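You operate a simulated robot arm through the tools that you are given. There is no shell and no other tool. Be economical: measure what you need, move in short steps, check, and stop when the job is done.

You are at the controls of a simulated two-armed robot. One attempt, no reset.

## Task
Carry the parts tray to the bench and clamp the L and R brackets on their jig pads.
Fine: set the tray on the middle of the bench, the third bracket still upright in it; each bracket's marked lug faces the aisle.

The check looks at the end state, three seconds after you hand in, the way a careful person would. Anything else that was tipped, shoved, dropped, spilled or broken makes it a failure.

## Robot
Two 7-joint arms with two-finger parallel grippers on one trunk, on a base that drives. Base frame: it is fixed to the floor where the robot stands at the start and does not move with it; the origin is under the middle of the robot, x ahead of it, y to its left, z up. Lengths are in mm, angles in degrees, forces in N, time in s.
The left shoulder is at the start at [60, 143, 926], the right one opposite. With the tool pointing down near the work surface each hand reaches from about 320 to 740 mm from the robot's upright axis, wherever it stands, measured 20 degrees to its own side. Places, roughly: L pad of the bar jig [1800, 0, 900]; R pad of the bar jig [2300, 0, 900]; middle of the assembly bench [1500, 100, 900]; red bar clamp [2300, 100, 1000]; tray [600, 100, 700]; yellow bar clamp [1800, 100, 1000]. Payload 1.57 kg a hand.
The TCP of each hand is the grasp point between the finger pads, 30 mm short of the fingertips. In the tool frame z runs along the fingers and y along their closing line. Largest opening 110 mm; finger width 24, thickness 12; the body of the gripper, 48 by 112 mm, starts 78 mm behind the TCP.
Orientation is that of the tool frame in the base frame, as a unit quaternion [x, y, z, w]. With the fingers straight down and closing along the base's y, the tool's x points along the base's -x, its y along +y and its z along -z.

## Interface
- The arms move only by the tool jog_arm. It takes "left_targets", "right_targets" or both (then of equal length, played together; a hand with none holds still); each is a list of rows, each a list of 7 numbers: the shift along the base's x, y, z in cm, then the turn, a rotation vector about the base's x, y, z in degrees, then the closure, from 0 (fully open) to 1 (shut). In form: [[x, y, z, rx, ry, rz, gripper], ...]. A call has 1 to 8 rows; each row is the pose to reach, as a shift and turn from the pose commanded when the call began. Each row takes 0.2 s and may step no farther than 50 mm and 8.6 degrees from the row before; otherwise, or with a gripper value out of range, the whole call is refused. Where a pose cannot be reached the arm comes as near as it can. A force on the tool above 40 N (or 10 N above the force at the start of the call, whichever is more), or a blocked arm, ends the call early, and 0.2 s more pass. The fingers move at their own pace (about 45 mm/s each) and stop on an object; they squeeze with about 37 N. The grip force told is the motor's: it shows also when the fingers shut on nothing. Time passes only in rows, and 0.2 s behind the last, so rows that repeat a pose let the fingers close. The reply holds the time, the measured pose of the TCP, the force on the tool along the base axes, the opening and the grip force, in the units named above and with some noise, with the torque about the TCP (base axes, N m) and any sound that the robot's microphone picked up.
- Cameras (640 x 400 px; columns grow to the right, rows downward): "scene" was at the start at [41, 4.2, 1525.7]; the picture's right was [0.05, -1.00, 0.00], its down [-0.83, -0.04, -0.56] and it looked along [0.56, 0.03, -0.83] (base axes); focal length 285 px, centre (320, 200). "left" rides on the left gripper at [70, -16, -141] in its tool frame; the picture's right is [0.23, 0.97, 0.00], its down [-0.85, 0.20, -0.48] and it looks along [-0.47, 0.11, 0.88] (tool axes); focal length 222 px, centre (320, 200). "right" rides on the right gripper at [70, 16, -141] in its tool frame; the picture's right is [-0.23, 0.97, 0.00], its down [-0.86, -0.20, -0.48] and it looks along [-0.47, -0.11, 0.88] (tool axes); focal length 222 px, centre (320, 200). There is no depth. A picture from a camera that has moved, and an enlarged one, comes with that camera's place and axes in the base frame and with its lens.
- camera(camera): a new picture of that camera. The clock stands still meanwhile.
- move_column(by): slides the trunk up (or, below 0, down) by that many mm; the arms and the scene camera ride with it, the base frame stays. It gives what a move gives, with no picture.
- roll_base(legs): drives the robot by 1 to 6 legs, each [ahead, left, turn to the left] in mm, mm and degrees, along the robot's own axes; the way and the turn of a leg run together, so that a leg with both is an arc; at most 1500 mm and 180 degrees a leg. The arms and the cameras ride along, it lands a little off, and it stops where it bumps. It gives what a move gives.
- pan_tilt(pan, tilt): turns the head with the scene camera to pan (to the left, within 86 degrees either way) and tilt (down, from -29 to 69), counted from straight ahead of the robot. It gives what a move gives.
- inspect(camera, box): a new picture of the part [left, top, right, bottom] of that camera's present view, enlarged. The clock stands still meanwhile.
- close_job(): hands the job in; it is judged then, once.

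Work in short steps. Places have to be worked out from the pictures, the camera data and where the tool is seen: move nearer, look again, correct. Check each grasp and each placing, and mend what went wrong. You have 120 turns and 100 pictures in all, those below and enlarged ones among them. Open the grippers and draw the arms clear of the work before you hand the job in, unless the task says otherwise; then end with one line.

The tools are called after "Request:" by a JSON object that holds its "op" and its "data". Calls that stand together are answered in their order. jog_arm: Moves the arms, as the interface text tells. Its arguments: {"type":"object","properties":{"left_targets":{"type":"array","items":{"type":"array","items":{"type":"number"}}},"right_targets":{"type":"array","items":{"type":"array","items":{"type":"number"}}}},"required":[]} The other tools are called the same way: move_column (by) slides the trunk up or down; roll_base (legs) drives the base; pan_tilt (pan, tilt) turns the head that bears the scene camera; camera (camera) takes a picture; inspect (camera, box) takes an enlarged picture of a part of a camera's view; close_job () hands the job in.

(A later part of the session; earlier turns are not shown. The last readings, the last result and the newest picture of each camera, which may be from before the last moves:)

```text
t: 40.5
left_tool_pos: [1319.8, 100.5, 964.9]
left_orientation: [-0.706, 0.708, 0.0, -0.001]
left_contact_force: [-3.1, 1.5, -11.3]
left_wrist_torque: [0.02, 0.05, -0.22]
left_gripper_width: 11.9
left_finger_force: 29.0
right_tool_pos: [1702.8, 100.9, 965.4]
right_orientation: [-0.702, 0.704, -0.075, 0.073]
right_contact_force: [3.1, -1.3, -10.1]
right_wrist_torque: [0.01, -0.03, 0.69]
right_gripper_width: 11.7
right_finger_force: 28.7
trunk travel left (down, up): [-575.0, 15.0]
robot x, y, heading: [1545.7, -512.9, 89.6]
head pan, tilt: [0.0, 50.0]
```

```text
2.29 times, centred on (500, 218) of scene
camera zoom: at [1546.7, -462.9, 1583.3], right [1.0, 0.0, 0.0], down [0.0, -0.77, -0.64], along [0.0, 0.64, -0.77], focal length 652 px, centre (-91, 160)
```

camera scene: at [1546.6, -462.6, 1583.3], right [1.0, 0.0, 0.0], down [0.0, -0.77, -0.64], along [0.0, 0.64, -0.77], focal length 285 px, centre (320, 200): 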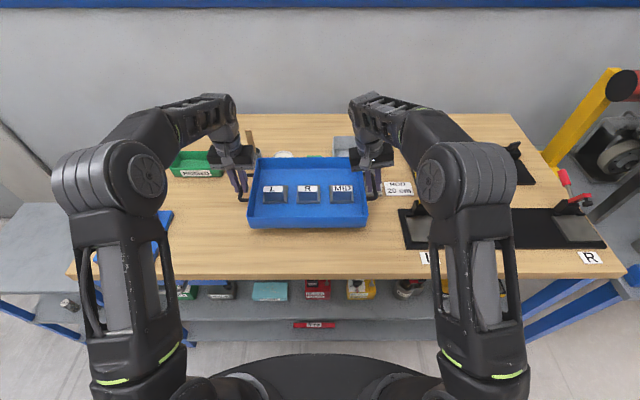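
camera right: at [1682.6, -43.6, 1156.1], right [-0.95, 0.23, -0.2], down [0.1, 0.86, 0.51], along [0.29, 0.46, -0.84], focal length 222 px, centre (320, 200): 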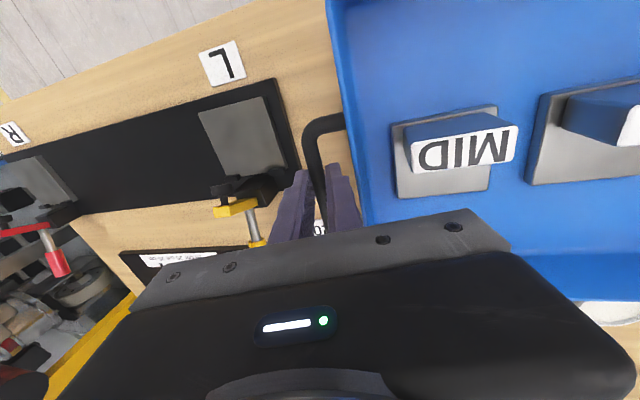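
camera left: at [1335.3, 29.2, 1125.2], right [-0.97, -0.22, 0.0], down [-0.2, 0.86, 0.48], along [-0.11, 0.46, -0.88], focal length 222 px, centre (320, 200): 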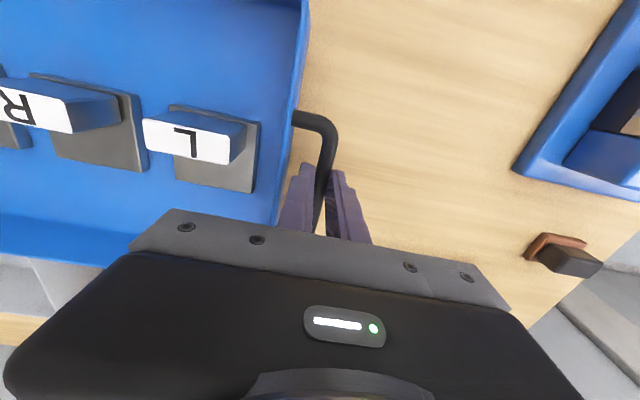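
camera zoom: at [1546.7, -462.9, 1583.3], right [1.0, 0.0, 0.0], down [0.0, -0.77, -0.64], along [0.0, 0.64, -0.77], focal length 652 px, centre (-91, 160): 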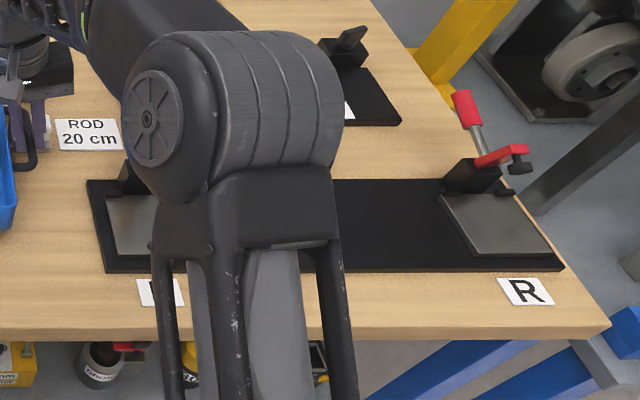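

No touchdown yet at z≈965. Continue lowering in 4 mm steps.

Request:
{"op": "jog_arm", "data": {"left_targets": [[0, 0, -0.4, 0, 0, 0, 1], [0, 0, -0.8, 0, 0, 0, 1], [0, 0, -1.2, 0, 0, 0, 1]], "right_targets": [[0, 0, -0.4, 0, 0, 0, 1], [0, 0, -0.8, 0, 0, 0, 1], [0, 0, -1.2, 0, 0, 0, 1]]}}

```text
t: 41.3
left_tool_pos: [1318.7, 99.9, 952.0]
left_orientation: [-0.706, 0.709, 0.0, 0.0]
left_contact_force: [-3.3, 1.5, -10.7]
left_wrist_torque: [0.28, 0.03, -0.32]
left_gripper_width: 11.5
left_finger_force: 29.0
right_tool_pos: [1702.6, 100.5, 953.4]
right_orientation: [-0.703, 0.704, -0.074, 0.073]
right_contact_force: [3.7, -0.4, -11.5]
right_wrist_torque: [-0.36, -0.02, 0.66]
right_gripper_width: 12.0
right_finger_force: 28.7
trunk travel left (down, up): [-575.0, 15.0]
robot x, y, heading: [1548.6, -515.2, 89.8]
head pan, tilt: [0.0, 50.0]
```

Still hanging; continue.

Request:
{"op": "jog_arm", "data": {"left_targets": [[0, 0, -0.3, 0, 0, 0, 1], [0, 0, -0.6, 0, 0, 0, 1], [0, 0, -0.9, 0, 0, 0, 1]], "right_targets": [[0, 0, -0.3, 0, 0, 0, 1], [0, 0, -0.6, 0, 0, 0, 1], [0, 0, -0.9, 0, 0, 0, 1]]}}

Request:
{"op": "inspect", "data": {"camera": "scene", "box": [220, 130, 420, 255]}}

```text
t: 42.1
left_tool_pos: [1318.5, 98.8, 947.7]
left_orientation: [-0.706, 0.708, 0.002, 0.002]
left_contact_force: [-2.0, 3.8, 4.7]
left_wrist_torque: [-0.31, 0.1, -0.17]
left_gripper_width: 11.6
left_finger_force: 28.8
right_tool_pos: [1702.6, 99.8, 948.9]
right_orientation: [-0.703, 0.704, -0.072, 0.075]
right_contact_force: [3.5, 1.9, 9.4]
right_wrist_torque: [-0.26, -0.09, 0.68]
right_gripper_width: 11.6
right_finger_force: 29.5
trunk travel left (down, up): [-575.0, 15.0]
robot x, y, heading: [1544.6, -514.8, 89.9]
head pan, tilt: [0.0, 50.0]
```

```text
3.20 times, centred on (320, 192) of scene
camera zoom: at [1546.8, -465.5, 1584.1], right [1.0, 0.0, 0.0], down [0.0, -0.77, -0.64], along [0.0, 0.64, -0.77], focal length 912 px, centre (320, 224)
```

zoom: 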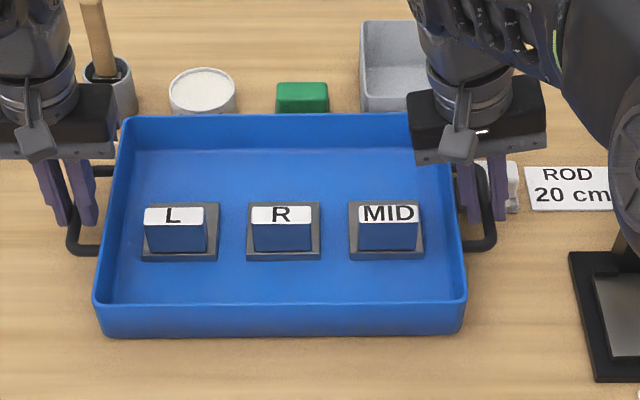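

Touchdown at TCP z≈948 (force reversed), tray rests on the bench with brackets upright. I ease up, open slightly to 19 mm, then withdraw along each tool axis.

Request:
{"op": "jog_arm", "data": {"left_targets": [[0, 0, 0.3, 0, 0, 0, 1], [0, 0, 0.4, 0, 0, 0, 0.9], [0, 0, 0.4, 0, 0, 0, 0.83], [0, 0, 0.4, 0, 0, 0, 0.83], [0, 0, 1.4, 0, 0, 0, 0.83], [0, 0, 2.9, 0, 0, 0, 0.83], [0, 0, 5, 0, 0, 0, 0.83], [0, 0, 8, 0, 0, 0, 0.83]], "right_targets": [[0, 0, 0.3, 0, 0, 0, 1], [0, 0, 0.4, 0, 0, 0, 0.9], [0, 0, 0.4, 0, 0, 0, 0.83], [0, 0, 0.4, 0, 0, 0, 0.83], [-0.2, 0, 1.4, 0, 0, 0, 0.83], [-0.52, 0, 2.9, 0, 0, 0, 0.83], [-1.0, 0, 5, 0, 0, 0, 0.83], [-1.6, 0, 8, 0, 0, 0, 0.83]]}}

Request:
{"op": "camera", "data": {"camera": "scene"}}

```text
t: 43.9
left_tool_pos: [1317.6, 97.2, 1025.6]
left_orientation: [-0.706, 0.708, 0.0, 0.0]
left_contact_force: [0.5, -0.4, 0.5]
left_wrist_torque: [-0.02, -0.01, -0.02]
left_gripper_width: 18.8
left_finger_force: 0.2
right_tool_pos: [1686.2, 98.0, 1027.2]
right_orientation: [-0.703, 0.704, -0.073, 0.073]
right_contact_force: [-0.2, -0.6, 0.6]
right_wrist_torque: [0.01, 0.01, 0.0]
right_gripper_width: 18.7
right_finger_force: 0.1
trunk travel left (down, up): [-575.0, 15.0]
robot x, y, heading: [1546.4, -514.4, 89.9]
head pan, tilt: [0.0, 50.0]
```

```text
64 pictures are left
camera scene: at [1546.8, -466.1, 1583.4], right [1.0, 0.0, 0.0], down [0.0, -0.77, -0.64], along [0.0, 0.64, -0.77], focal length 285 px, centre (320, 200)
```

scene: 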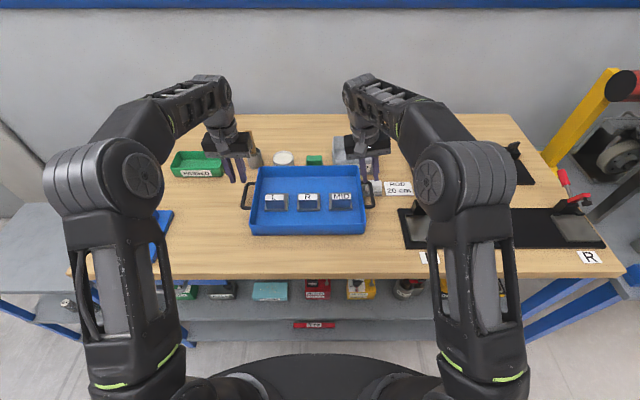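

Tray is down at about [1511, 98] and released. Brackets sit with lugs toward the aisle already, it seems. I raise the right hand and move the left hand over the L bracket for a close look.

Request:
{"op": "jog_arm", "data": {"left_targets": [[2, 0, 4, 0, 0, 0, 0.6], [6, 0, 5, 0, 0, 0, 0.4], [9.5, 0, 5, 0, 0, 0, 0.3], [9.5, 0, 5, 0, 0, 0, 0.3]], "right_targets": [[0, 0, 4, 0, 4, 0, 0.6], [3, 0, 7, 0, 8, 0, 0.4], [6, 0, 8, 0, 12, 0, 0.3], [6, 0, 8, 0, 12, 0, 0.3]]}}

Request:
{"op": "camera", "data": {"camera": "left"}}

Request:
{"op": "camera", "data": {"camera": "right"}}

```text
t: 44.9
left_tool_pos: [1410.1, 97.9, 1075.7]
left_orientation: [-0.706, 0.708, -0.001, 0.0]
left_contact_force: [1.0, -0.9, -0.1]
left_wrist_torque: [-0.02, 0.0, -0.01]
left_gripper_width: 77.0
left_finger_force: 0.0
right_tool_pos: [1715.2, 94.6, 1107.6]
right_orientation: [-0.707, 0.707, -0.013, 0.034]
right_contact_force: [-0.4, -0.4, -1.0]
right_wrist_torque: [0.03, 0.0, 0.0]
right_gripper_width: 77.0
right_finger_force: 0.1
right hand out of reach, approached as far as the arm can: row 2, 3, 4
trunk travel left (down, up): [-575.0, 15.0]
robot x, y, heading: [1549.4, -512.4, 89.6]
head pan, tilt: [0.0, 50.0]
```

```text
63 pictures are left
camera left: at [1427.5, 28.1, 1216.6], right [-0.97, -0.22, 0.0], down [-0.2, 0.86, 0.48], along [-0.11, 0.47, -0.88], focal length 222 px, centre (320, 200)
```

left: 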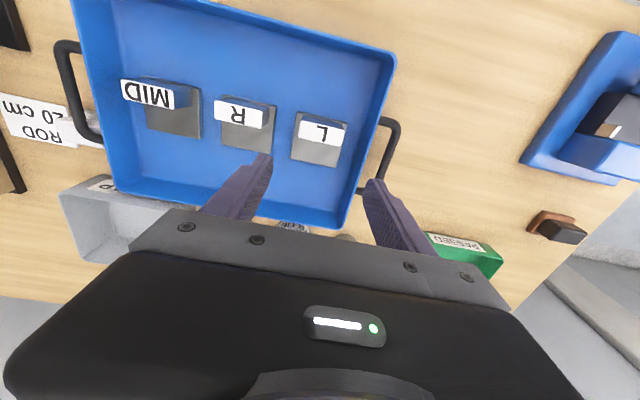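

```text
62 pictures are left
camera right: at [1691.0, 21.3, 1244.7], right [-0.97, 0.23, -0.06], down [0.17, 0.84, 0.52], along [0.17, 0.49, -0.85], focal length 222 px, centre (320, 200)
```

right: 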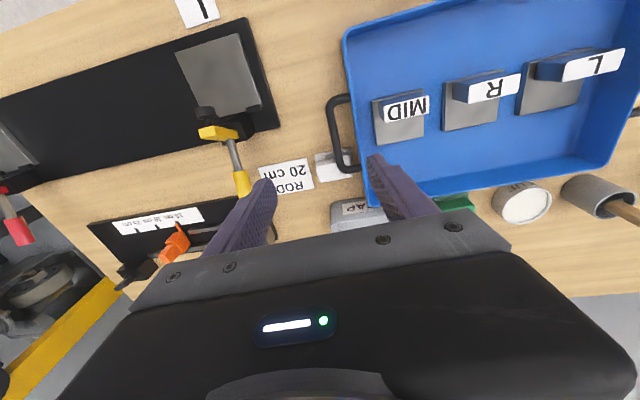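

Triangulation puts the L lug's top centre at about [1411, 84, 936], lug on the −y side of its plate (toward the aisle). I descend the left hand to z≈965 with a 70 mm opening and look again.

Request:
{"op": "jog_arm", "data": {"left_targets": [[0.1, -0.5, -4, 0, 0, 0, 0.36], [0.1, -1.0, -8, 0, 0, 0, 0.36], [0.1, -1.4, -11, 0, 0, 0, 0.36]]}}

Request:
{"op": "camera", "data": {"camera": "left"}}

Request:
{"op": "inspect", "data": {"camera": "scene", "box": [220, 140, 380, 240]}}

```text
t: 45.7
left_tool_pos: [1414.4, 84.9, 963.6]
left_orientation: [-0.706, 0.708, 0.0, 0.001]
left_contact_force: [0.3, 0.0, 0.1]
left_wrist_torque: [0.0, -0.02, 0.0]
left_gripper_width: 70.5
left_finger_force: 0.1
right_tool_pos: [1716.6, 95.1, 1105.0]
right_orientation: [0.707, -0.707, 0.014, -0.033]
right_contact_force: [-0.4, -0.1, -0.2]
right_wrist_torque: [-0.01, -0.01, -0.01]
right_gripper_width: 76.9
right_finger_force: 0.0
trunk travel left (down, up): [-575.0, 15.0]
robot x, y, heading: [1547.4, -512.7, 89.8]
head pan, tilt: [0.0, 50.0]
```

```text
61 pictures are left
camera left: at [1430.9, 14.8, 1104.7], right [-0.97, -0.22, 0.0], down [-0.2, 0.86, 0.48], along [-0.11, 0.47, -0.88], focal length 222 px, centre (320, 200)
```

left: 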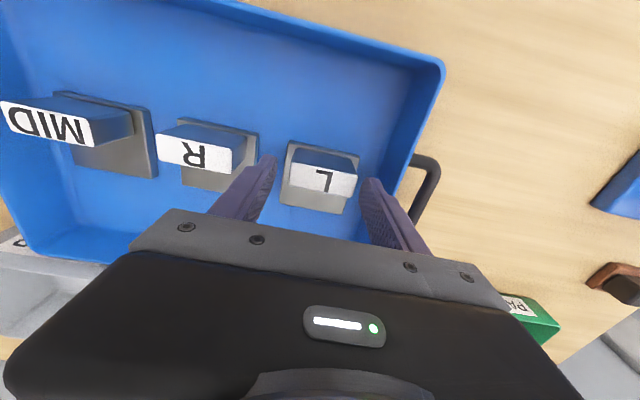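

```text
4.00 times, centred on (300, 190) of scene
camera zoom: at [1546.7, -464.9, 1583.4], right [1.0, 0.0, 0.0], down [0.0, -0.77, -0.64], along [0.0, 0.64, -0.77], focal length 1140 px, centre (400, 240)
```

zoom: 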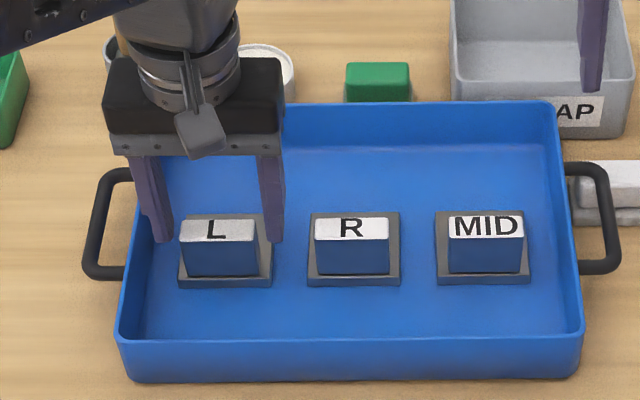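

The lug is centred between the fingers. I descend to z≈933, then close on it.

Request:
{"op": "jog_arm", "data": {"left_targets": [[-0.1, 0, -1.5, 0, 0, 0, 0.36], [-0.1, 0, -3.0, 0, 0, 0, 0.36], [-0.1, 0, -3.0, 0, 0, 0, 0.45], [-0.1, 0, -3.0, 0, 0, 0, 0.55], [-0.1, 0, -3.0, 0, 0, 0, 0.7], [-0.1, 0, -3.0, 0, 0, 0, 0.9]]}}

Request:
{"op": "camera", "data": {"camera": "left"}}

```text
t: 47.1
left_tool_pos: [1414.5, 85.3, 934.2]
left_orientation: [-0.706, 0.708, 0.0, 0.0]
left_contact_force: [-0.3, -0.2, -0.8]
left_wrist_torque: [0.01, -0.04, 0.0]
left_gripper_width: 55.8
left_finger_force: 36.9
right_tool_pos: [1715.4, 94.0, 1105.8]
right_orientation: [0.707, -0.706, 0.013, -0.034]
right_contact_force: [-0.5, -1.1, 0.5]
right_wrist_torque: [-0.02, -0.01, 0.02]
right_gripper_width: 76.9
right_finger_force: 0.0
trunk travel left (down, up): [-575.0, 15.0]
robot x, y, heading: [1545.7, -513.0, 89.8]
head pan, tilt: [0.0, 50.0]
```

```text
59 pictures are left
camera left: at [1430.5, 14.6, 1075.6], right [-0.97, -0.22, 0.0], down [-0.2, 0.86, 0.48], along [-0.11, 0.47, -0.88], focal length 222 px, centre (320, 200)
```

left: 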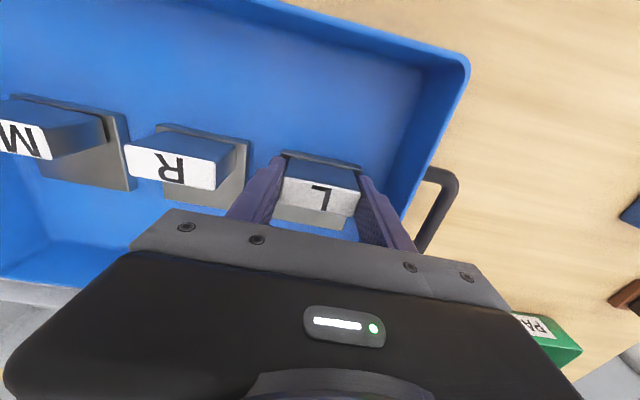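

Gripped the L lug (55.8 mm wide). I lift it 11 cm and check.

Request:
{"op": "jog_arm", "data": {"left_targets": [[0, 0, 1, 0, 0, 0, 1], [0, 0, 3, 0, 0, 0, 1], [0, 0, 6, 0, 0, 0, 1], [0, 0, 9, 0, 0, 0, 1], [-2, 0, 11, 0, 0, 0, 1], [-5, 0, 12, 0, 0, 0, 1], [-8, 0, 12, 0, 0, 0, 1]]}}

Request:
{"op": "camera", "data": {"camera": "scene"}}

Request:
{"op": "camera", "data": {"camera": "left"}}

```text
t: 48.7
left_tool_pos: [1332.5, 83.6, 1055.7]
left_orientation: [-0.706, 0.708, 0.0, 0.0]
left_contact_force: [-0.8, -0.5, -4.7]
left_wrist_torque: [-0.04, 0.0, 0.0]
left_gripper_width: 55.7
left_finger_force: 36.9
right_tool_pos: [1715.4, 94.4, 1104.8]
right_orientation: [0.707, -0.707, 0.014, -0.035]
right_contact_force: [-1.3, -0.4, 0.0]
right_wrist_torque: [0.02, 0.01, 0.01]
right_gripper_width: 77.2
right_finger_force: 0.0
trunk travel left (down, up): [-575.0, 15.0]
robot x, y, heading: [1546.6, -514.6, 90.0]
head pan, tilt: [0.0, 50.0]
```

```text
58 pictures are left
camera scene: at [1545.8, -464.8, 1583.4], right [1.0, 0.0, 0.0], down [0.0, -0.77, -0.64], along [0.0, 0.64, -0.77], focal length 285 px, centre (320, 200)
```

scene: 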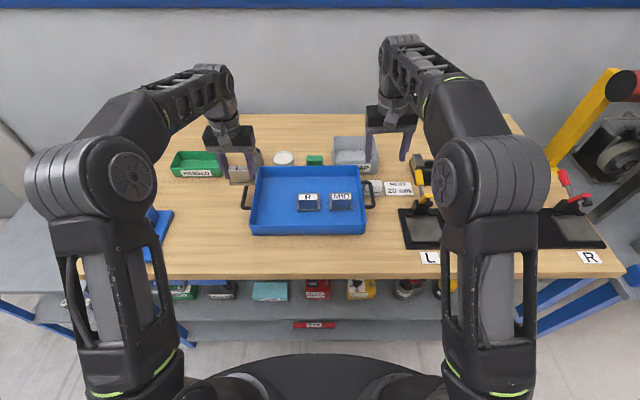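

```text
57 pictures are left
camera left: at [1348.7, 13.8, 1195.5], right [-0.97, -0.22, 0.0], down [-0.2, 0.86, 0.48], along [-0.11, 0.47, -0.88], focal length 222 px, centre (320, 200)
```

left: 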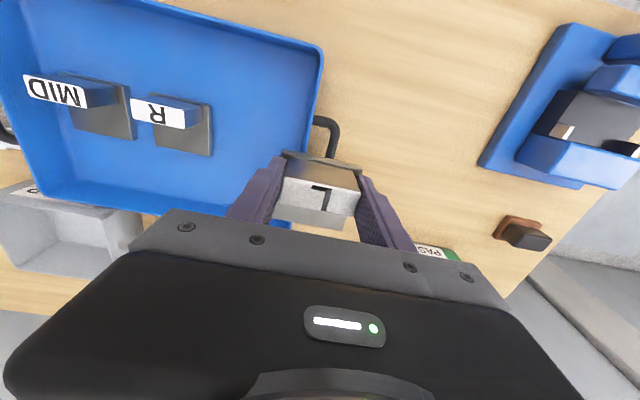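

L is held securely. I shift the base 100 mm left so the right hand can pick R comfortably, then move the right hand above R at ≈[1510, 83].

Request:
{"op": "roll_base", "data": {"legs": [[0, 100, 0]]}}

Request:
{"op": "jog_arm", "data": {"right_targets": [[-2, 0, -3, 0, 0, 0, 0.36], [-5, 0, -6, 0, 0, 0, 0.36], [-9, -0.5, -8, 0, 0, 0, 0.36], [-12, -1, -10, 0, 0, 0, 0.36], [-13.6, -1.5, -10.5, 0, 0, 0, 0.36], [-13.6, -1.5, -10.5, 0, 0, 0, 0.36]]}}

Request:
{"op": "camera", "data": {"camera": "right"}}

```text
t: 49.8
left_tool_pos: [1233.3, 84.8, 1054.1]
left_orientation: [-0.706, 0.709, -0.002, 0.0]
left_contact_force: [-0.3, 0.1, -3.2]
left_wrist_torque: [-0.03, -0.1, -0.01]
left_gripper_width: 55.8
left_finger_force: 36.8
right_tool_pos: [1615.8, 95.0, 1106.3]
right_orientation: [0.707, -0.707, 0.013, -0.034]
right_contact_force: [-0.2, -0.3, 0.3]
right_wrist_torque: [-0.01, -0.04, 0.02]
right_gripper_width: 77.3
right_finger_force: 0.1
trunk travel left (down, up): [-575.0, 15.0]
robot x, y, heading: [1447.5, -511.3, 89.8]
head pan, tilt: [0.0, 50.0]
```

```text
t: 51.2
left_tool_pos: [1234.9, 84.9, 1053.6]
left_orientation: [-0.706, 0.708, -0.001, 0.0]
left_contact_force: [-0.3, 0.1, -5.3]
left_wrist_torque: [-0.06, 0.03, 0.02]
left_gripper_width: 56.0
left_finger_force: 36.9
right_tool_pos: [1482.5, 78.9, 1000.5]
right_orientation: [-0.706, 0.707, -0.014, 0.035]
right_contact_force: [0.1, 0.3, 0.6]
right_wrist_torque: [0.01, 0.0, -0.01]
right_gripper_width: 70.2
right_finger_force: 0.0
trunk travel left (down, up): [-575.0, 15.0]
robot x, y, heading: [1448.9, -513.7, 89.8]
head pan, tilt: [0.0, 50.0]
```

```text
56 pictures are left
camera right: at [1456.3, 6.7, 1139.1], right [-0.97, 0.23, -0.06], down [0.17, 0.84, 0.52], along [0.17, 0.49, -0.85], focal length 222 px, centre (320, 200)
```

right: 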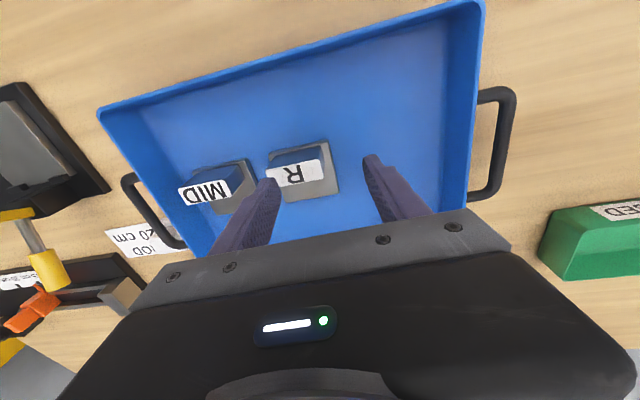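

The right hand is 28 mm left of R and tilted about 4°. I straighten it, shift over R and descend to z≈965.

Request:
{"op": "jog_arm", "data": {"right_targets": [[1.5, 0.2, 0, -1, 2, 0, 0.36], [2.75, 0.4, -1, -1.7, 4, 0, 0.36], [2.75, 0.4, -3.5, -1.7, 4, 0, 0.36]]}}

Request:
{"op": "camera", "data": {"camera": "right"}}

```text
t: 52.0
left_tool_pos: [1234.1, 84.2, 1054.4]
left_orientation: [-0.706, 0.709, -0.001, -0.001]
left_contact_force: [-0.1, -0.4, -3.9]
left_wrist_torque: [-0.08, -0.01, 0.02]
left_gripper_width: 55.9
left_finger_force: 37.4
right_tool_pos: [1508.5, 83.8, 966.0]
right_orientation: [0.707, -0.707, 0.0, 0.002]
right_contact_force: [-0.8, 0.3, -0.2]
right_wrist_torque: [0.0, 0.01, -0.02]
right_gripper_width: 70.2
right_finger_force: 0.1
trunk travel left (down, up): [-575.0, 15.0]
robot x, y, heading: [1447.3, -511.9, 89.8]
head pan, tilt: [0.0, 50.0]
```

```text
55 pictures are left
camera right: at [1492.6, 15.5, 1107.5], right [-0.97, 0.23, 0.0], down [0.2, 0.86, 0.48], along [0.11, 0.46, -0.88], focal length 222 px, centre (320, 200)
```

right: 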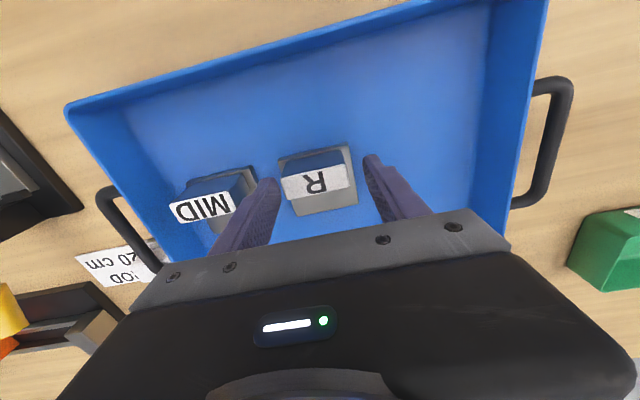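

R's centre is about 5 mm further +x. I correct, narrow to 66 mm, descend to z≈934 and grip.

Request:
{"op": "jog_arm", "data": {"right_targets": [[0.5, 0.2, 0, 0, 0, 0, 0.4], [0.5, 0.2, -1.5, 0, 0, 0, 0.4], [0.5, 0.2, -3.2, 0, 0, 0, 0.4], [0.5, 0.2, -3.2, 0, 0, 0, 0.5], [0.5, 0.2, -3.2, 0, 0, 0, 0.7], [0.5, 0.2, -3.2, 0, 0, 0, 1]]}}

Request:
{"op": "camera", "data": {"camera": "right"}}

```text
t: 53.4
left_tool_pos: [1234.1, 84.2, 1054.1]
left_orientation: [-0.706, 0.709, 0.0, 0.0]
left_contact_force: [0.0, -0.2, -4.4]
left_wrist_torque: [-0.05, -0.01, 0.01]
left_gripper_width: 56.0
left_finger_force: 36.7
right_tool_pos: [1512.6, 85.5, 933.2]
right_orientation: [0.707, -0.707, 0.0, 0.001]
right_contact_force: [0.6, 1.0, 0.6]
right_wrist_torque: [-0.03, -0.22, 0.02]
right_gripper_width: 56.1
right_finger_force: 32.5
trunk travel left (down, up): [-575.0, 15.0]
robot x, y, heading: [1448.0, -513.2, 89.9]
head pan, tilt: [0.0, 50.0]
```

```text
54 pictures are left
camera right: at [1497.4, 17.0, 1075.6], right [-0.97, 0.23, 0.0], down [0.2, 0.86, 0.48], along [0.11, 0.46, -0.88], focal length 222 px, centre (320, 200)
```

right: 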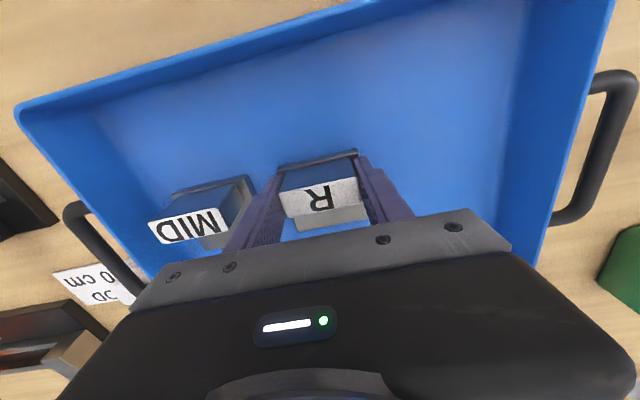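

R is gripped (56 mm). I lift it straight up 10 cm.

Request:
{"op": "jog_arm", "data": {"right_targets": [[0, 0, 1, 0, 0, 0, 1], [0, 0, 3, 0, 0, 0, 1], [0, 0, 6, 0, 0, 0, 1], [0, 0, 9, 0, 0, 0, 1], [0, 0, 11, 0, 0, 0, 1]]}}

Request:
{"op": "camera", "data": {"camera": "scene"}}

```text
t: 54.6
left_tool_pos: [1235.0, 83.3, 1054.8]
left_orientation: [-0.706, 0.708, 0.0, -0.001]
left_contact_force: [-0.6, -1.0, -4.7]
left_wrist_torque: [-0.08, 0.0, 0.02]
left_gripper_width: 55.7
left_finger_force: 36.9
right_tool_pos: [1512.5, 85.3, 1044.3]
right_orientation: [-0.707, 0.708, 0.0, -0.001]
right_contact_force: [0.1, 0.1, -5.0]
right_wrist_torque: [-0.01, 0.02, 0.0]
right_gripper_width: 55.7
right_finger_force: 36.7
trunk travel left (down, up): [-575.0, 15.0]
robot x, y, heading: [1446.2, -513.5, 89.8]
head pan, tilt: [0.0, 50.0]
```

```text
53 pictures are left
camera scene: at [1447.5, -464.3, 1583.4], right [1.0, 0.0, 0.0], down [0.0, -0.77, -0.64], along [0.0, 0.64, -0.77], focal length 285 px, centre (320, 200)
```

scene: 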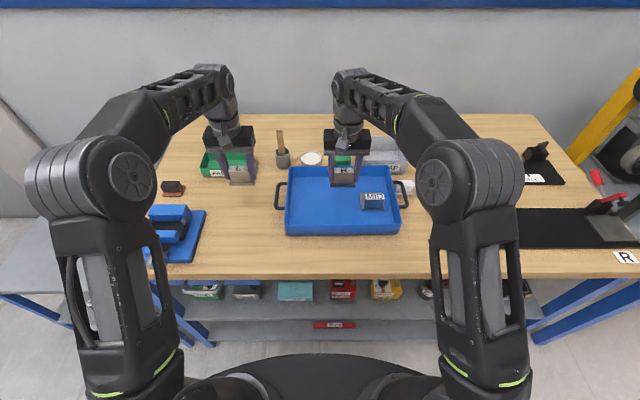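

MID remains upright. I back up 220 mm, and travel right 600 mm so both pads are in front of the arms.

Request:
{"op": "roll_base", "data": {"legs": [[-220, 0, 0], [0, -600, 0]]}}

Request:
{"op": "camera", "data": {"camera": "scene"}}

Request:
{"op": "camera", "data": {"camera": "left"}}

Request:
{"op": "camera", "data": {"camera": "right"}}

```text
t: 59.3
left_tool_pos: [1829.9, -135.4, 1053.9]
left_orientation: [-0.705, 0.71, -0.001, -0.001]
left_contact_force: [-0.4, 1.3, -4.6]
left_wrist_torque: [-0.02, 0.01, 0.02]
left_gripper_width: 55.6
left_finger_force: 37.2
right_tool_pos: [2108.1, -136.0, 1043.6]
right_orientation: [-0.706, 0.709, 0.001, -0.001]
right_contact_force: [-0.5, -0.2, -5.4]
right_wrist_torque: [-0.03, 0.01, -0.03]
right_gripper_width: 55.7
right_finger_force: 36.9
trunk travel left (down, up): [-575.0, 15.0]
robot x, y, heading: [2039.8, -736.4, 89.8]
head pan, tilt: [0.0, 50.0]
```

```text
52 pictures are left
camera scene: at [2040.3, -685.1, 1583.4], right [1.0, -0.01, 0.0], down [-0.01, -0.77, -0.64], along [0.0, 0.64, -0.77], focal length 285 px, centre (320, 200)
```

scene: 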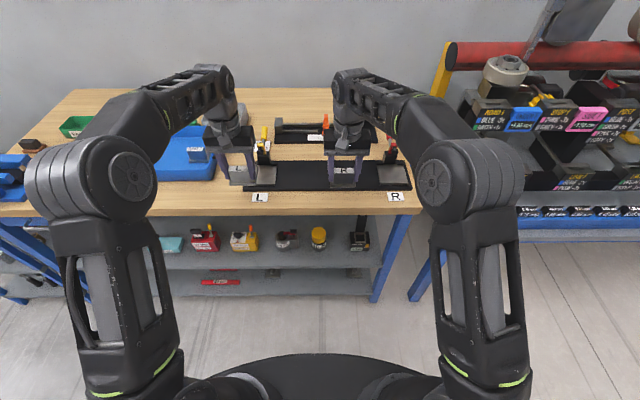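

```text
51 pictures are left
camera left: at [1844.9, -205.9, 1195.1], right [-0.98, -0.22, 0.0], down [-0.19, 0.86, 0.48], along [-0.11, 0.47, -0.88], focal length 222 px, centre (320, 200)
```

left: 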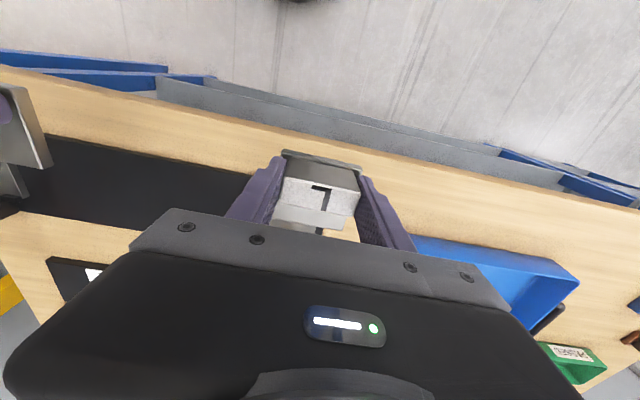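

```text
50 pictures are left
camera right: at [2092.6, -204.6, 1185.3], right [-0.97, 0.23, 0.0], down [0.21, 0.85, 0.48], along [0.11, 0.46, -0.88], focal length 222 px, centre (320, 200)
```

right: 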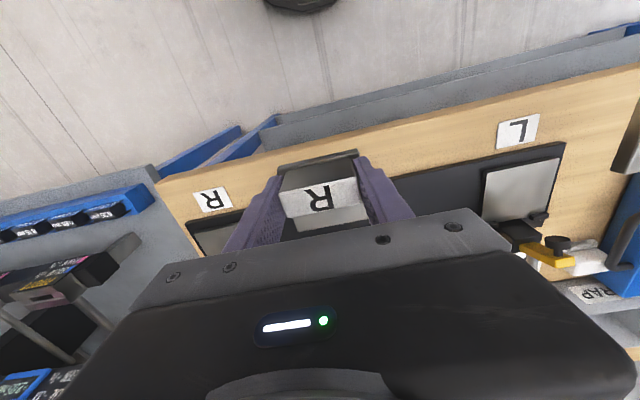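

Both brackets ride well. I zoom on the jig in the scene view and the right-hand view to measure pads and clamps.

Request:
{"op": "inspect", "data": {"camera": "scene", "box": [220, 110, 440, 220]}}

Request:
{"op": "inspect", "data": {"camera": "right", "box": [440, 90, 640, 290]}}

```text
2.91 times, centred on (330, 165) of scene
camera zoom: at [2040.3, -685.1, 1583.4], right [1.0, -0.01, 0.0], down [-0.01, -0.77, -0.64], along [0.0, 0.64, -0.77], focal length 829 px, centre (291, 302)
```

zoom: 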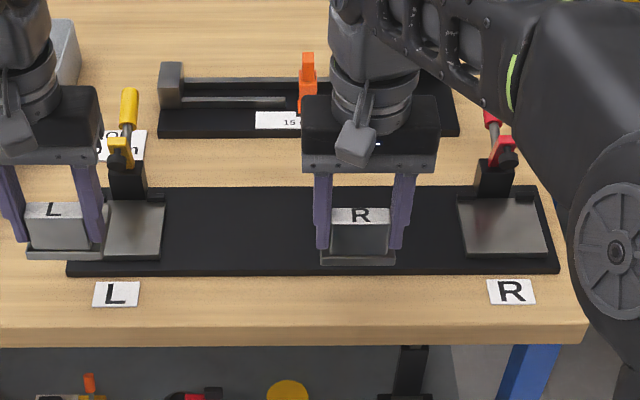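

```text
2.00 times, centred on (540, 190) of right
camera zoom: at [2092.6, -204.6, 1185.3], right [-0.97, 0.23, 0.0], down [0.21, 0.85, 0.48], along [0.11, 0.46, -0.88], focal length 444 px, centre (-120, 220)
```

zoom: 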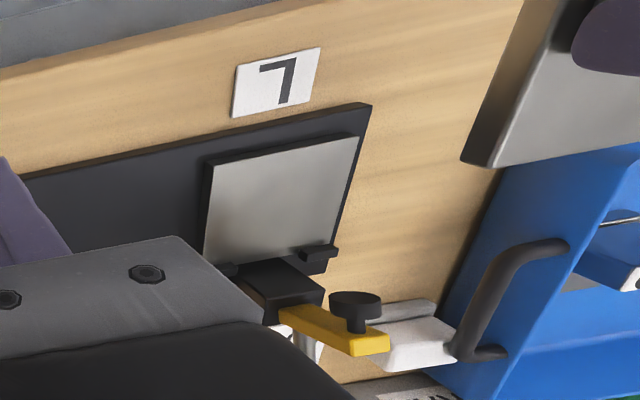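

L pad ≈ x 1805–1897, y −50…45 (centre ≈[1851, −4]); R pad centre ≈[2279, −4]. Plate centres sit ≈15 mm behind (+y of) the TCP, so TCP targets are y≈−18. I spread the arms and retract 8 cm, then drive forward 200 mm.

Request:
{"op": "jog_arm", "data": {"left_targets": [[0.5, -1.6, 0, 0, 0, 0, 1], [1.0, -3.2, 0, 0, 0, 0, 1], [1.5, -4.8, 0, 0, 0, 0, 1], [2.0, -6.4, 0, 0, 0, 0, 1], [2.3, -8, 0, 0, 0, 0, 1]], "right_targets": [[3.4, -1.6, 0.2, 0, 0, 0, 1], [6.8, -3.2, 0.4, 0, 0, 0, 1], [10.2, -4.8, 0.6, 0, 0, 0, 1], [13.6, -6.4, 0.8, 0, 0, 0, 1], [17.0, -8, 1.0, 0, 0, 0, 1]]}}

Request:
{"op": "roll_base", "data": {"legs": [[200, 0, 0]]}}

Request:
{"op": "camera", "data": {"camera": "scene"}}

Request:
{"op": "camera", "data": {"camera": "left"}}

Request:
{"op": "camera", "data": {"camera": "right"}}

```text
t: 60.5
left_tool_pos: [1853.4, -216.3, 1055.4]
left_orientation: [-0.705, 0.709, 0.0, 0.0]
left_contact_force: [0.6, 0.3, -4.3]
left_wrist_torque: [-0.07, 0.0, 0.01]
left_gripper_width: 56.0
left_finger_force: 36.8
right_tool_pos: [2278.1, -218.8, 1054.0]
right_orientation: [-0.706, 0.708, 0.001, -0.002]
right_contact_force: [0.0, -1.1, -4.6]
right_wrist_torque: [-0.04, -0.01, -0.03]
right_gripper_width: 55.8
right_finger_force: 36.7
trunk travel left (down, up): [-575.0, 15.0]
robot x, y, heading: [2039.0, -730.7, 89.6]
head pan, tilt: [0.0, 50.0]
```

```text
t: 62.1
left_tool_pos: [1856.3, -12.7, 1052.8]
left_orientation: [-0.703, 0.711, -0.001, -0.001]
left_contact_force: [0.0, 0.5, -4.0]
left_wrist_torque: [-0.06, -0.02, -0.02]
left_gripper_width: 55.7
left_finger_force: 37.2
right_tool_pos: [2282.1, -16.6, 1053.9]
right_orientation: [-0.704, 0.71, 0.001, -0.002]
right_contact_force: [0.2, 0.7, -4.7]
right_wrist_torque: [-0.09, 0.0, 0.0]
right_gripper_width: 56.0
right_finger_force: 37.1
trunk travel left (down, up): [-575.0, 15.0]
robot x, y, heading: [2041.4, -532.8, 89.1]
head pan, tilt: [0.0, 50.0]
```

```text
47 pictures are left
camera scene: at [2041.7, -482.4, 1583.3], right [1.0, -0.01, 0.0], down [-0.01, -0.77, -0.64], along [0.01, 0.64, -0.77], focal length 285 px, centre (320, 200)
```

scene: 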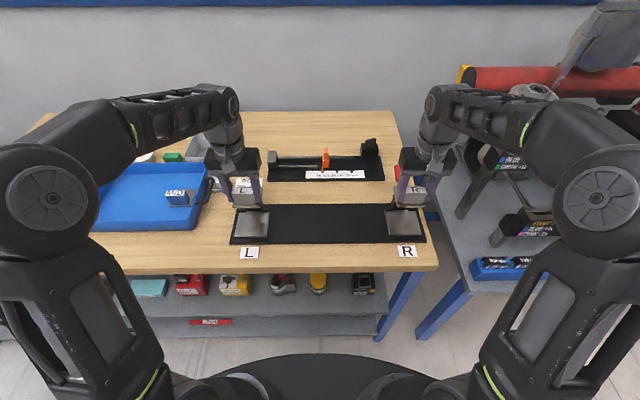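

```text
46 pictures are left
camera left: at [1871.9, -83.2, 1194.9], right [-0.98, -0.22, 0.0], down [-0.19, 0.86, 0.48], along [-0.1, 0.46, -0.88], focal length 222 px, centre (320, 200)
```

left: 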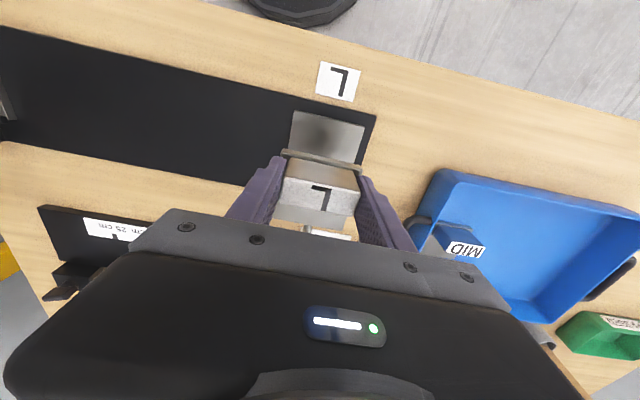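

```text
45 pictures are left
camera right: at [2265.8, -84.2, 1195.3], right [-0.97, 0.24, 0.0], down [0.21, 0.85, 0.48], along [0.11, 0.46, -0.88], focal length 222 px, centre (320, 200)
```

right: 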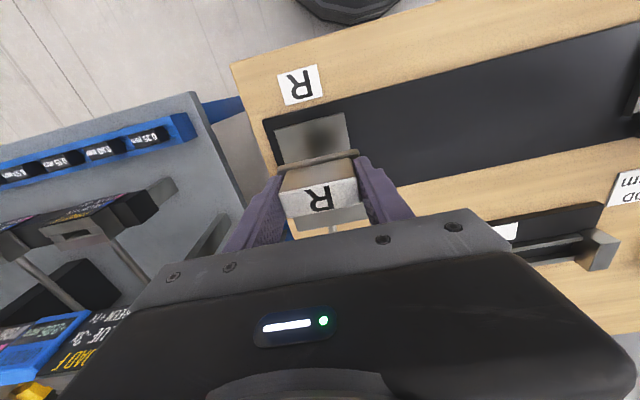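

Refined pad centres: L≈[1852, −3], R≈[2286, −3]. I nudge both hands over them, correct the small yaw and descend to z≈970.

Request:
{"op": "jog_arm", "data": {"left_targets": [[-0.43, -0.5, 0, 0, 0, 0.7, 1], [-0.43, -0.5, -3, 0, 0, 0.7, 1], [-0.43, -0.5, -6, 0, 0, 0.7, 1], [-0.43, -0.5, -8.3, 0, 0, 0.7, 1]], "right_targets": [[0.4, -0.14, 0, 0, 0, 0.6, 1], [0.4, -0.14, -3, 0, 0, 0.6, 1], [0.4, -0.14, -6, 0, 0, 0.6, 1], [0.4, -0.14, -8.3, 0, 0, 0.6, 1]]}}

Request:
{"op": "inspect", "data": {"camera": "scene", "box": [200, 150, 460, 280]}}

Request:
{"op": "inspect", "data": {"camera": "left", "box": [220, 80, 420, 240]}}

Request:
{"op": "inspect", "data": {"camera": "right", "box": [220, 80, 420, 240]}}

```text
t: 63.1
left_tool_pos: [1852.5, -28.3, 974.6]
left_orientation: [0.708, -0.707, 0.002, 0.003]
left_contact_force: [1.9, -28.0, 3.7]
left_wrist_torque: [-0.66, -0.05, -0.09]
left_gripper_width: 55.4
left_finger_force: 37.2
right_tool_pos: [2283.7, -27.5, 972.8]
right_orientation: [0.708, -0.706, 0.002, 0.004]
right_contact_force: [-1.0, -27.2, -1.9]
right_wrist_torque: [-0.85, 0.05, -0.07]
right_gripper_width: 55.9
right_finger_force: 36.9
trunk travel left (down, up): [-575.0, 15.0]
robot x, y, heading: [2042.8, -533.8, 89.5]
head pan, tilt: [0.0, 50.0]
```

```text
2.46 times, centred on (330, 215) of scene
camera zoom: at [2041.9, -493.8, 1583.4], right [1.0, -0.01, 0.0], down [-0.01, -0.76, -0.65], along [0.01, 0.65, -0.76], focal length 702 px, centre (295, 163)
```

zoom: 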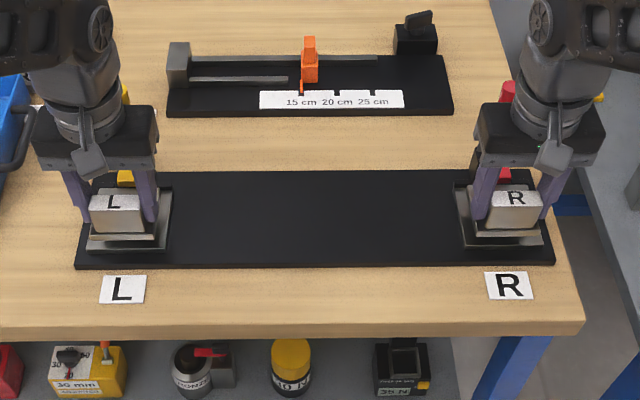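

```text
2.50 times, centred on (320, 160) of left
camera zoom: at [1869.0, -97.6, 1115.1], right [-0.97, -0.23, 0.0], down [-0.2, 0.86, 0.47], along [-0.11, 0.46, -0.88], focal length 555 px, centre (320, 300)
```

zoom: 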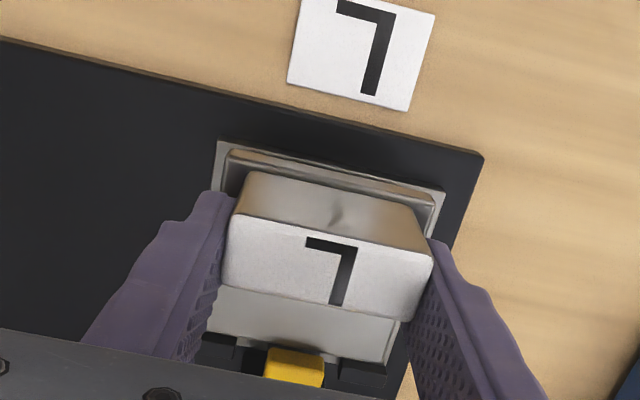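

```text
2.50 times, centred on (320, 160) of right
camera zoom: at [2270.2, -95.2, 1114.7], right [-0.97, 0.23, 0.0], down [0.2, 0.86, 0.47], along [0.11, 0.46, -0.88], focal length 555 px, centre (320, 300)
```

zoom: 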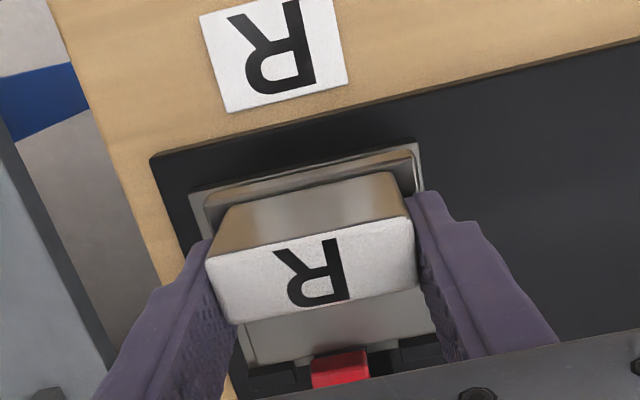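

Both hands met a −y force of ~28 N: the plate backs are touching the jig's rear stops. I retreat 8 mm toward the aisle to unload and recheck.

Request:
{"op": "jog_arm", "data": {"left_targets": [[0, -0.4, 0.2, 0, 0, 0, 1], [0, -0.8, 0.2, 0, 0, 0, 1]], "right_targets": [[0, -0.4, 0.2, 0, 0, 0, 1], [0, -0.8, 0.2, 0, 0, 0, 1]]}}

Request:
{"op": "inspect", "data": {"camera": "left", "box": [220, 80, 420, 240]}}

```text
t: 63.7
left_tool_pos: [1851.4, -28.1, 974.5]
left_orientation: [0.708, -0.706, 0.0, 0.001]
left_contact_force: [1.9, -12.2, -8.7]
left_wrist_torque: [-0.76, -0.04, -0.16]
left_gripper_width: 55.9
left_finger_force: 37.5
right_tool_pos: [2286.4, -26.8, 973.9]
right_orientation: [0.708, -0.707, -0.001, 0.001]
right_contact_force: [-0.4, -12.8, -8.2]
right_wrist_torque: [-0.62, 0.05, -0.1]
right_gripper_width: 56.0
right_finger_force: 37.5
trunk travel left (down, up): [-575.0, 15.0]
robot x, y, heading: [2038.2, -535.1, 89.6]
head pan, tilt: [0.0, 50.0]
```

```text
2.50 times, centred on (320, 160) of left
camera zoom: at [1868.4, -98.5, 1115.8], right [-0.97, -0.23, 0.0], down [-0.2, 0.85, 0.48], along [-0.11, 0.47, -0.88], focal length 555 px, centre (320, 300)
```

zoom: 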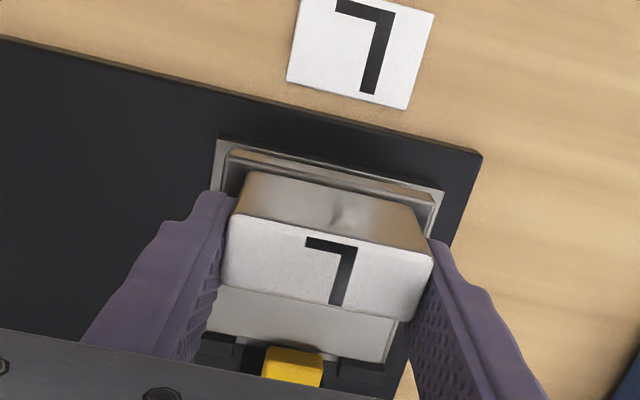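

Force halved but still touching; I back off another 8 mm.

Request:
{"op": "jog_arm", "data": {"left_targets": [[0, -0.4, 0, 0, 0, 0, 1], [0, -0.8, 0, 0, 0, 0, 1]], "right_targets": [[0, -0.4, 0, 0, 0, 0, 1], [0, -0.8, 0, 0, 0, 0, 1]]}}

Request:
{"op": "inspect", "data": {"camera": "left", "box": [220, 80, 420, 240]}}

Request:
{"op": "inspect", "data": {"camera": "right", "box": [220, 80, 420, 240]}}

```text
t: 64.3
left_tool_pos: [1852.3, -34.2, 974.9]
left_orientation: [0.708, -0.706, 0.0, -0.001]
left_contact_force: [-0.5, -0.4, -4.9]
left_wrist_torque: [0.03, -0.01, -0.01]
left_gripper_width: 55.9
left_finger_force: 37.0
right_tool_pos: [2284.8, -33.1, 973.9]
right_orientation: [0.708, -0.706, -0.002, 0.0]
right_contact_force: [0.0, -0.3, -5.1]
right_wrist_torque: [-0.01, 0.0, -0.03]
right_gripper_width: 55.8
right_finger_force: 37.0
trunk travel left (down, up): [-575.0, 15.0]
robot x, y, heading: [2041.1, -529.0, 89.4]
head pan, tilt: [0.0, 50.0]
```

```text
2.50 times, centred on (320, 160) of left
camera zoom: at [1868.7, -104.6, 1115.9], right [-0.97, -0.23, 0.0], down [-0.2, 0.85, 0.48], along [-0.11, 0.47, -0.88], focal length 555 px, centre (320, 300)
```

zoom: 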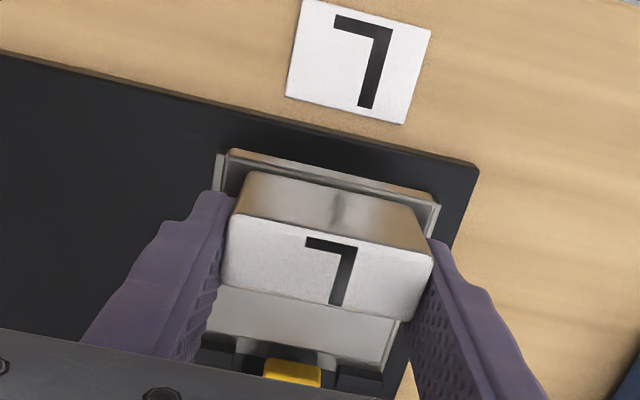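

```text
2.50 times, centred on (320, 160) of right
camera zoom: at [2270.5, -102.0, 1115.6], right [-0.97, 0.22, 0.0], down [0.2, 0.85, 0.48], along [0.1, 0.47, -0.88], focal length 555 px, centre (320, 300)
```

zoom: 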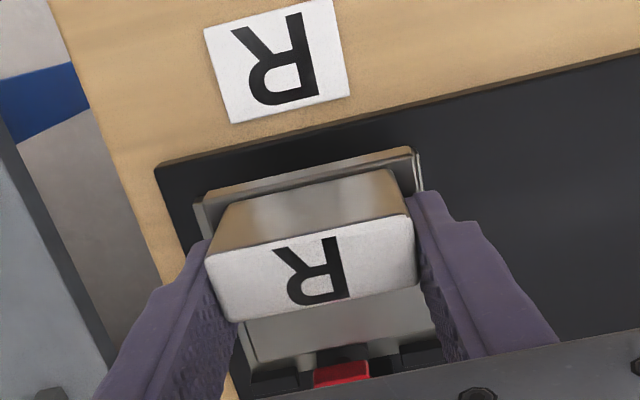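

Free now; the stops meet the plate at TCP y≈−28.5, which also aligns the plate with the pad's front edge. I move to y≈−30.5 and lower gently until contact.

Request:
{"op": "jog_arm", "data": {"left_targets": [[0, 0.35, 0, 0, 0, 0, 1], [0, 0.35, -0.6, 0, 0, 0, 1], [0, 0.35, -1.2, 0, 0, 0, 1], [0, 0.35, -1.7, 0, 0, 0, 1]], "right_targets": [[0, 0.25, 0, 0, 0, 0, 1], [0, 0.25, -0.6, 0, 0, 0, 1], [0, 0.25, -1.2, 0, 0, 0, 1], [0, 0.25, -1.7, 0, 0, 0, 1]]}}

```text
t: 65.3
left_tool_pos: [1852.8, -31.8, 956.3]
left_orientation: [0.709, -0.705, 0.0, 0.0]
left_contact_force: [0.5, 0.1, -4.3]
left_wrist_torque: [-0.05, -0.04, -0.01]
left_gripper_width: 55.9
left_finger_force: 36.5
right_tool_pos: [2284.1, -30.6, 955.4]
right_orientation: [-0.707, 0.707, 0.001, -0.002]
right_contact_force: [0.7, 0.6, -4.3]
right_wrist_torque: [0.0, 0.02, -0.04]
right_gripper_width: 55.9
right_finger_force: 36.6
trunk travel left (down, up): [-575.0, 15.0]
robot x, y, heading: [2040.6, -536.8, 89.4]
head pan, tilt: [0.0, 50.0]
```

Still free; continue lowering in 3 mm steps.

Request:
{"op": "jog_arm", "data": {"left_targets": [[0, 0, -0.3, 0, 0, 0, 1], [0, 0, -0.6, 0, 0, 0, 1], [0, 0, -0.9, 0, 0, 0, 1]], "right_targets": [[0, 0, -0.3, 0, 0, 0, 1], [0, 0, -0.6, 0, 0, 0, 1], [0, 0, -0.9, 0, 0, 0, 1]]}}

Request:
{"op": "inspect", "data": {"camera": "left", "box": [220, 80, 420, 240]}}

Request:
{"op": "inspect", "data": {"camera": "right", "box": [220, 80, 420, 240]}}

```text
t: 66.1
left_tool_pos: [1851.2, -31.2, 951.2]
left_orientation: [0.708, -0.706, -0.002, -0.001]
left_contact_force: [0.5, 2.1, 12.7]
left_wrist_torque: [-0.11, 0.55, -0.08]
left_gripper_width: 55.9
left_finger_force: 37.1
right_tool_pos: [2285.5, -31.9, 948.7]
right_orientation: [0.708, -0.706, -0.003, 0.0]
right_contact_force: [-1.1, -1.9, 10.0]
right_wrist_torque: [0.6, -0.51, -0.05]
right_gripper_width: 56.0
right_finger_force: 36.9
trunk travel left (down, up): [-575.0, 15.0]
robot x, y, heading: [2042.0, -532.1, 89.4]
head pan, tilt: [0.0, 50.0]
```

```text
2.50 times, centred on (320, 160) of left
camera zoom: at [1868.5, -103.2, 1090.9], right [-0.97, -0.23, 0.0], down [-0.2, 0.85, 0.48], along [-0.11, 0.47, -0.88], focal length 555 px, centre (320, 300)
```

zoom: 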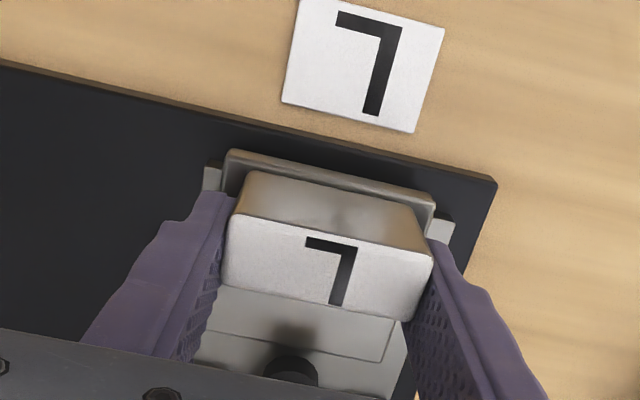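

```text
2.50 times, centred on (320, 160) of right
camera zoom: at [2270.2, -101.8, 1090.8], right [-0.97, 0.22, 0.0], down [0.2, 0.85, 0.48], along [0.1, 0.47, -0.88], focal length 555 px, centre (320, 300)
```

zoom: 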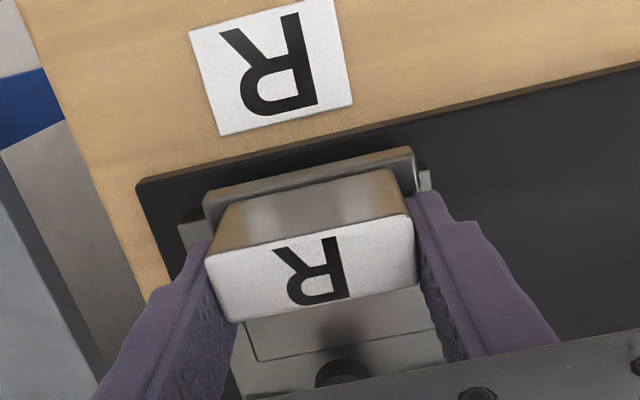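

Contact on both (≈10–13 N up at z≈950). I check the clamps' state and bracket seating in the scene view.

Request:
{"op": "inspect", "data": {"camera": "scene", "box": [200, 150, 460, 280]}}

Request:
{"op": "camera", "data": {"camera": "left"}}

```text
2.46 times, centred on (330, 215) of scene
camera zoom: at [2041.6, -486.7, 1584.2], right [1.0, -0.01, 0.0], down [-0.01, -0.77, -0.64], along [0.01, 0.64, -0.77], focal length 702 px, centre (295, 163)
```

zoom: 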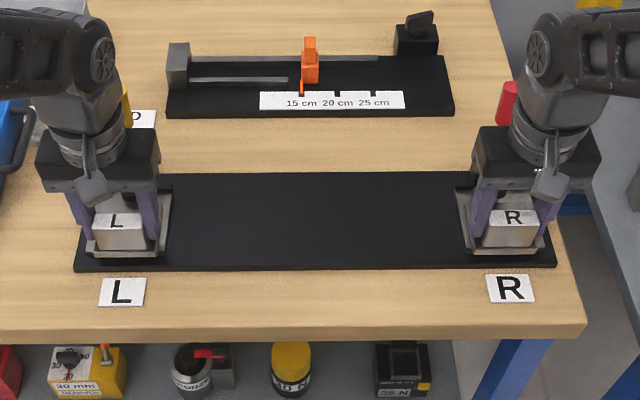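

```text
35 pictures are left
camera left: at [1868.5, -103.2, 1090.9], right [-0.97, -0.23, 0.0], down [-0.2, 0.85, 0.48], along [-0.11, 0.47, -0.88], focal length 222 px, centre (320, 200)
```

left: 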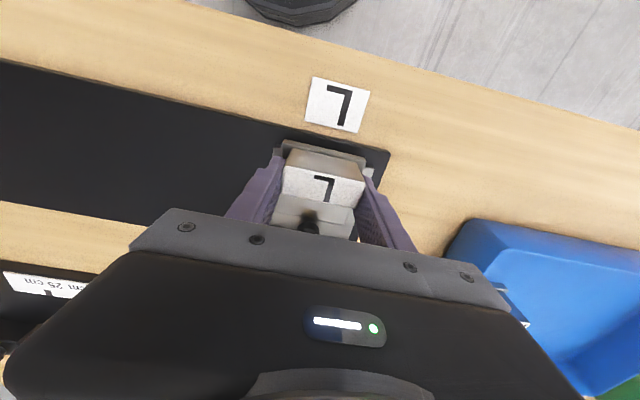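

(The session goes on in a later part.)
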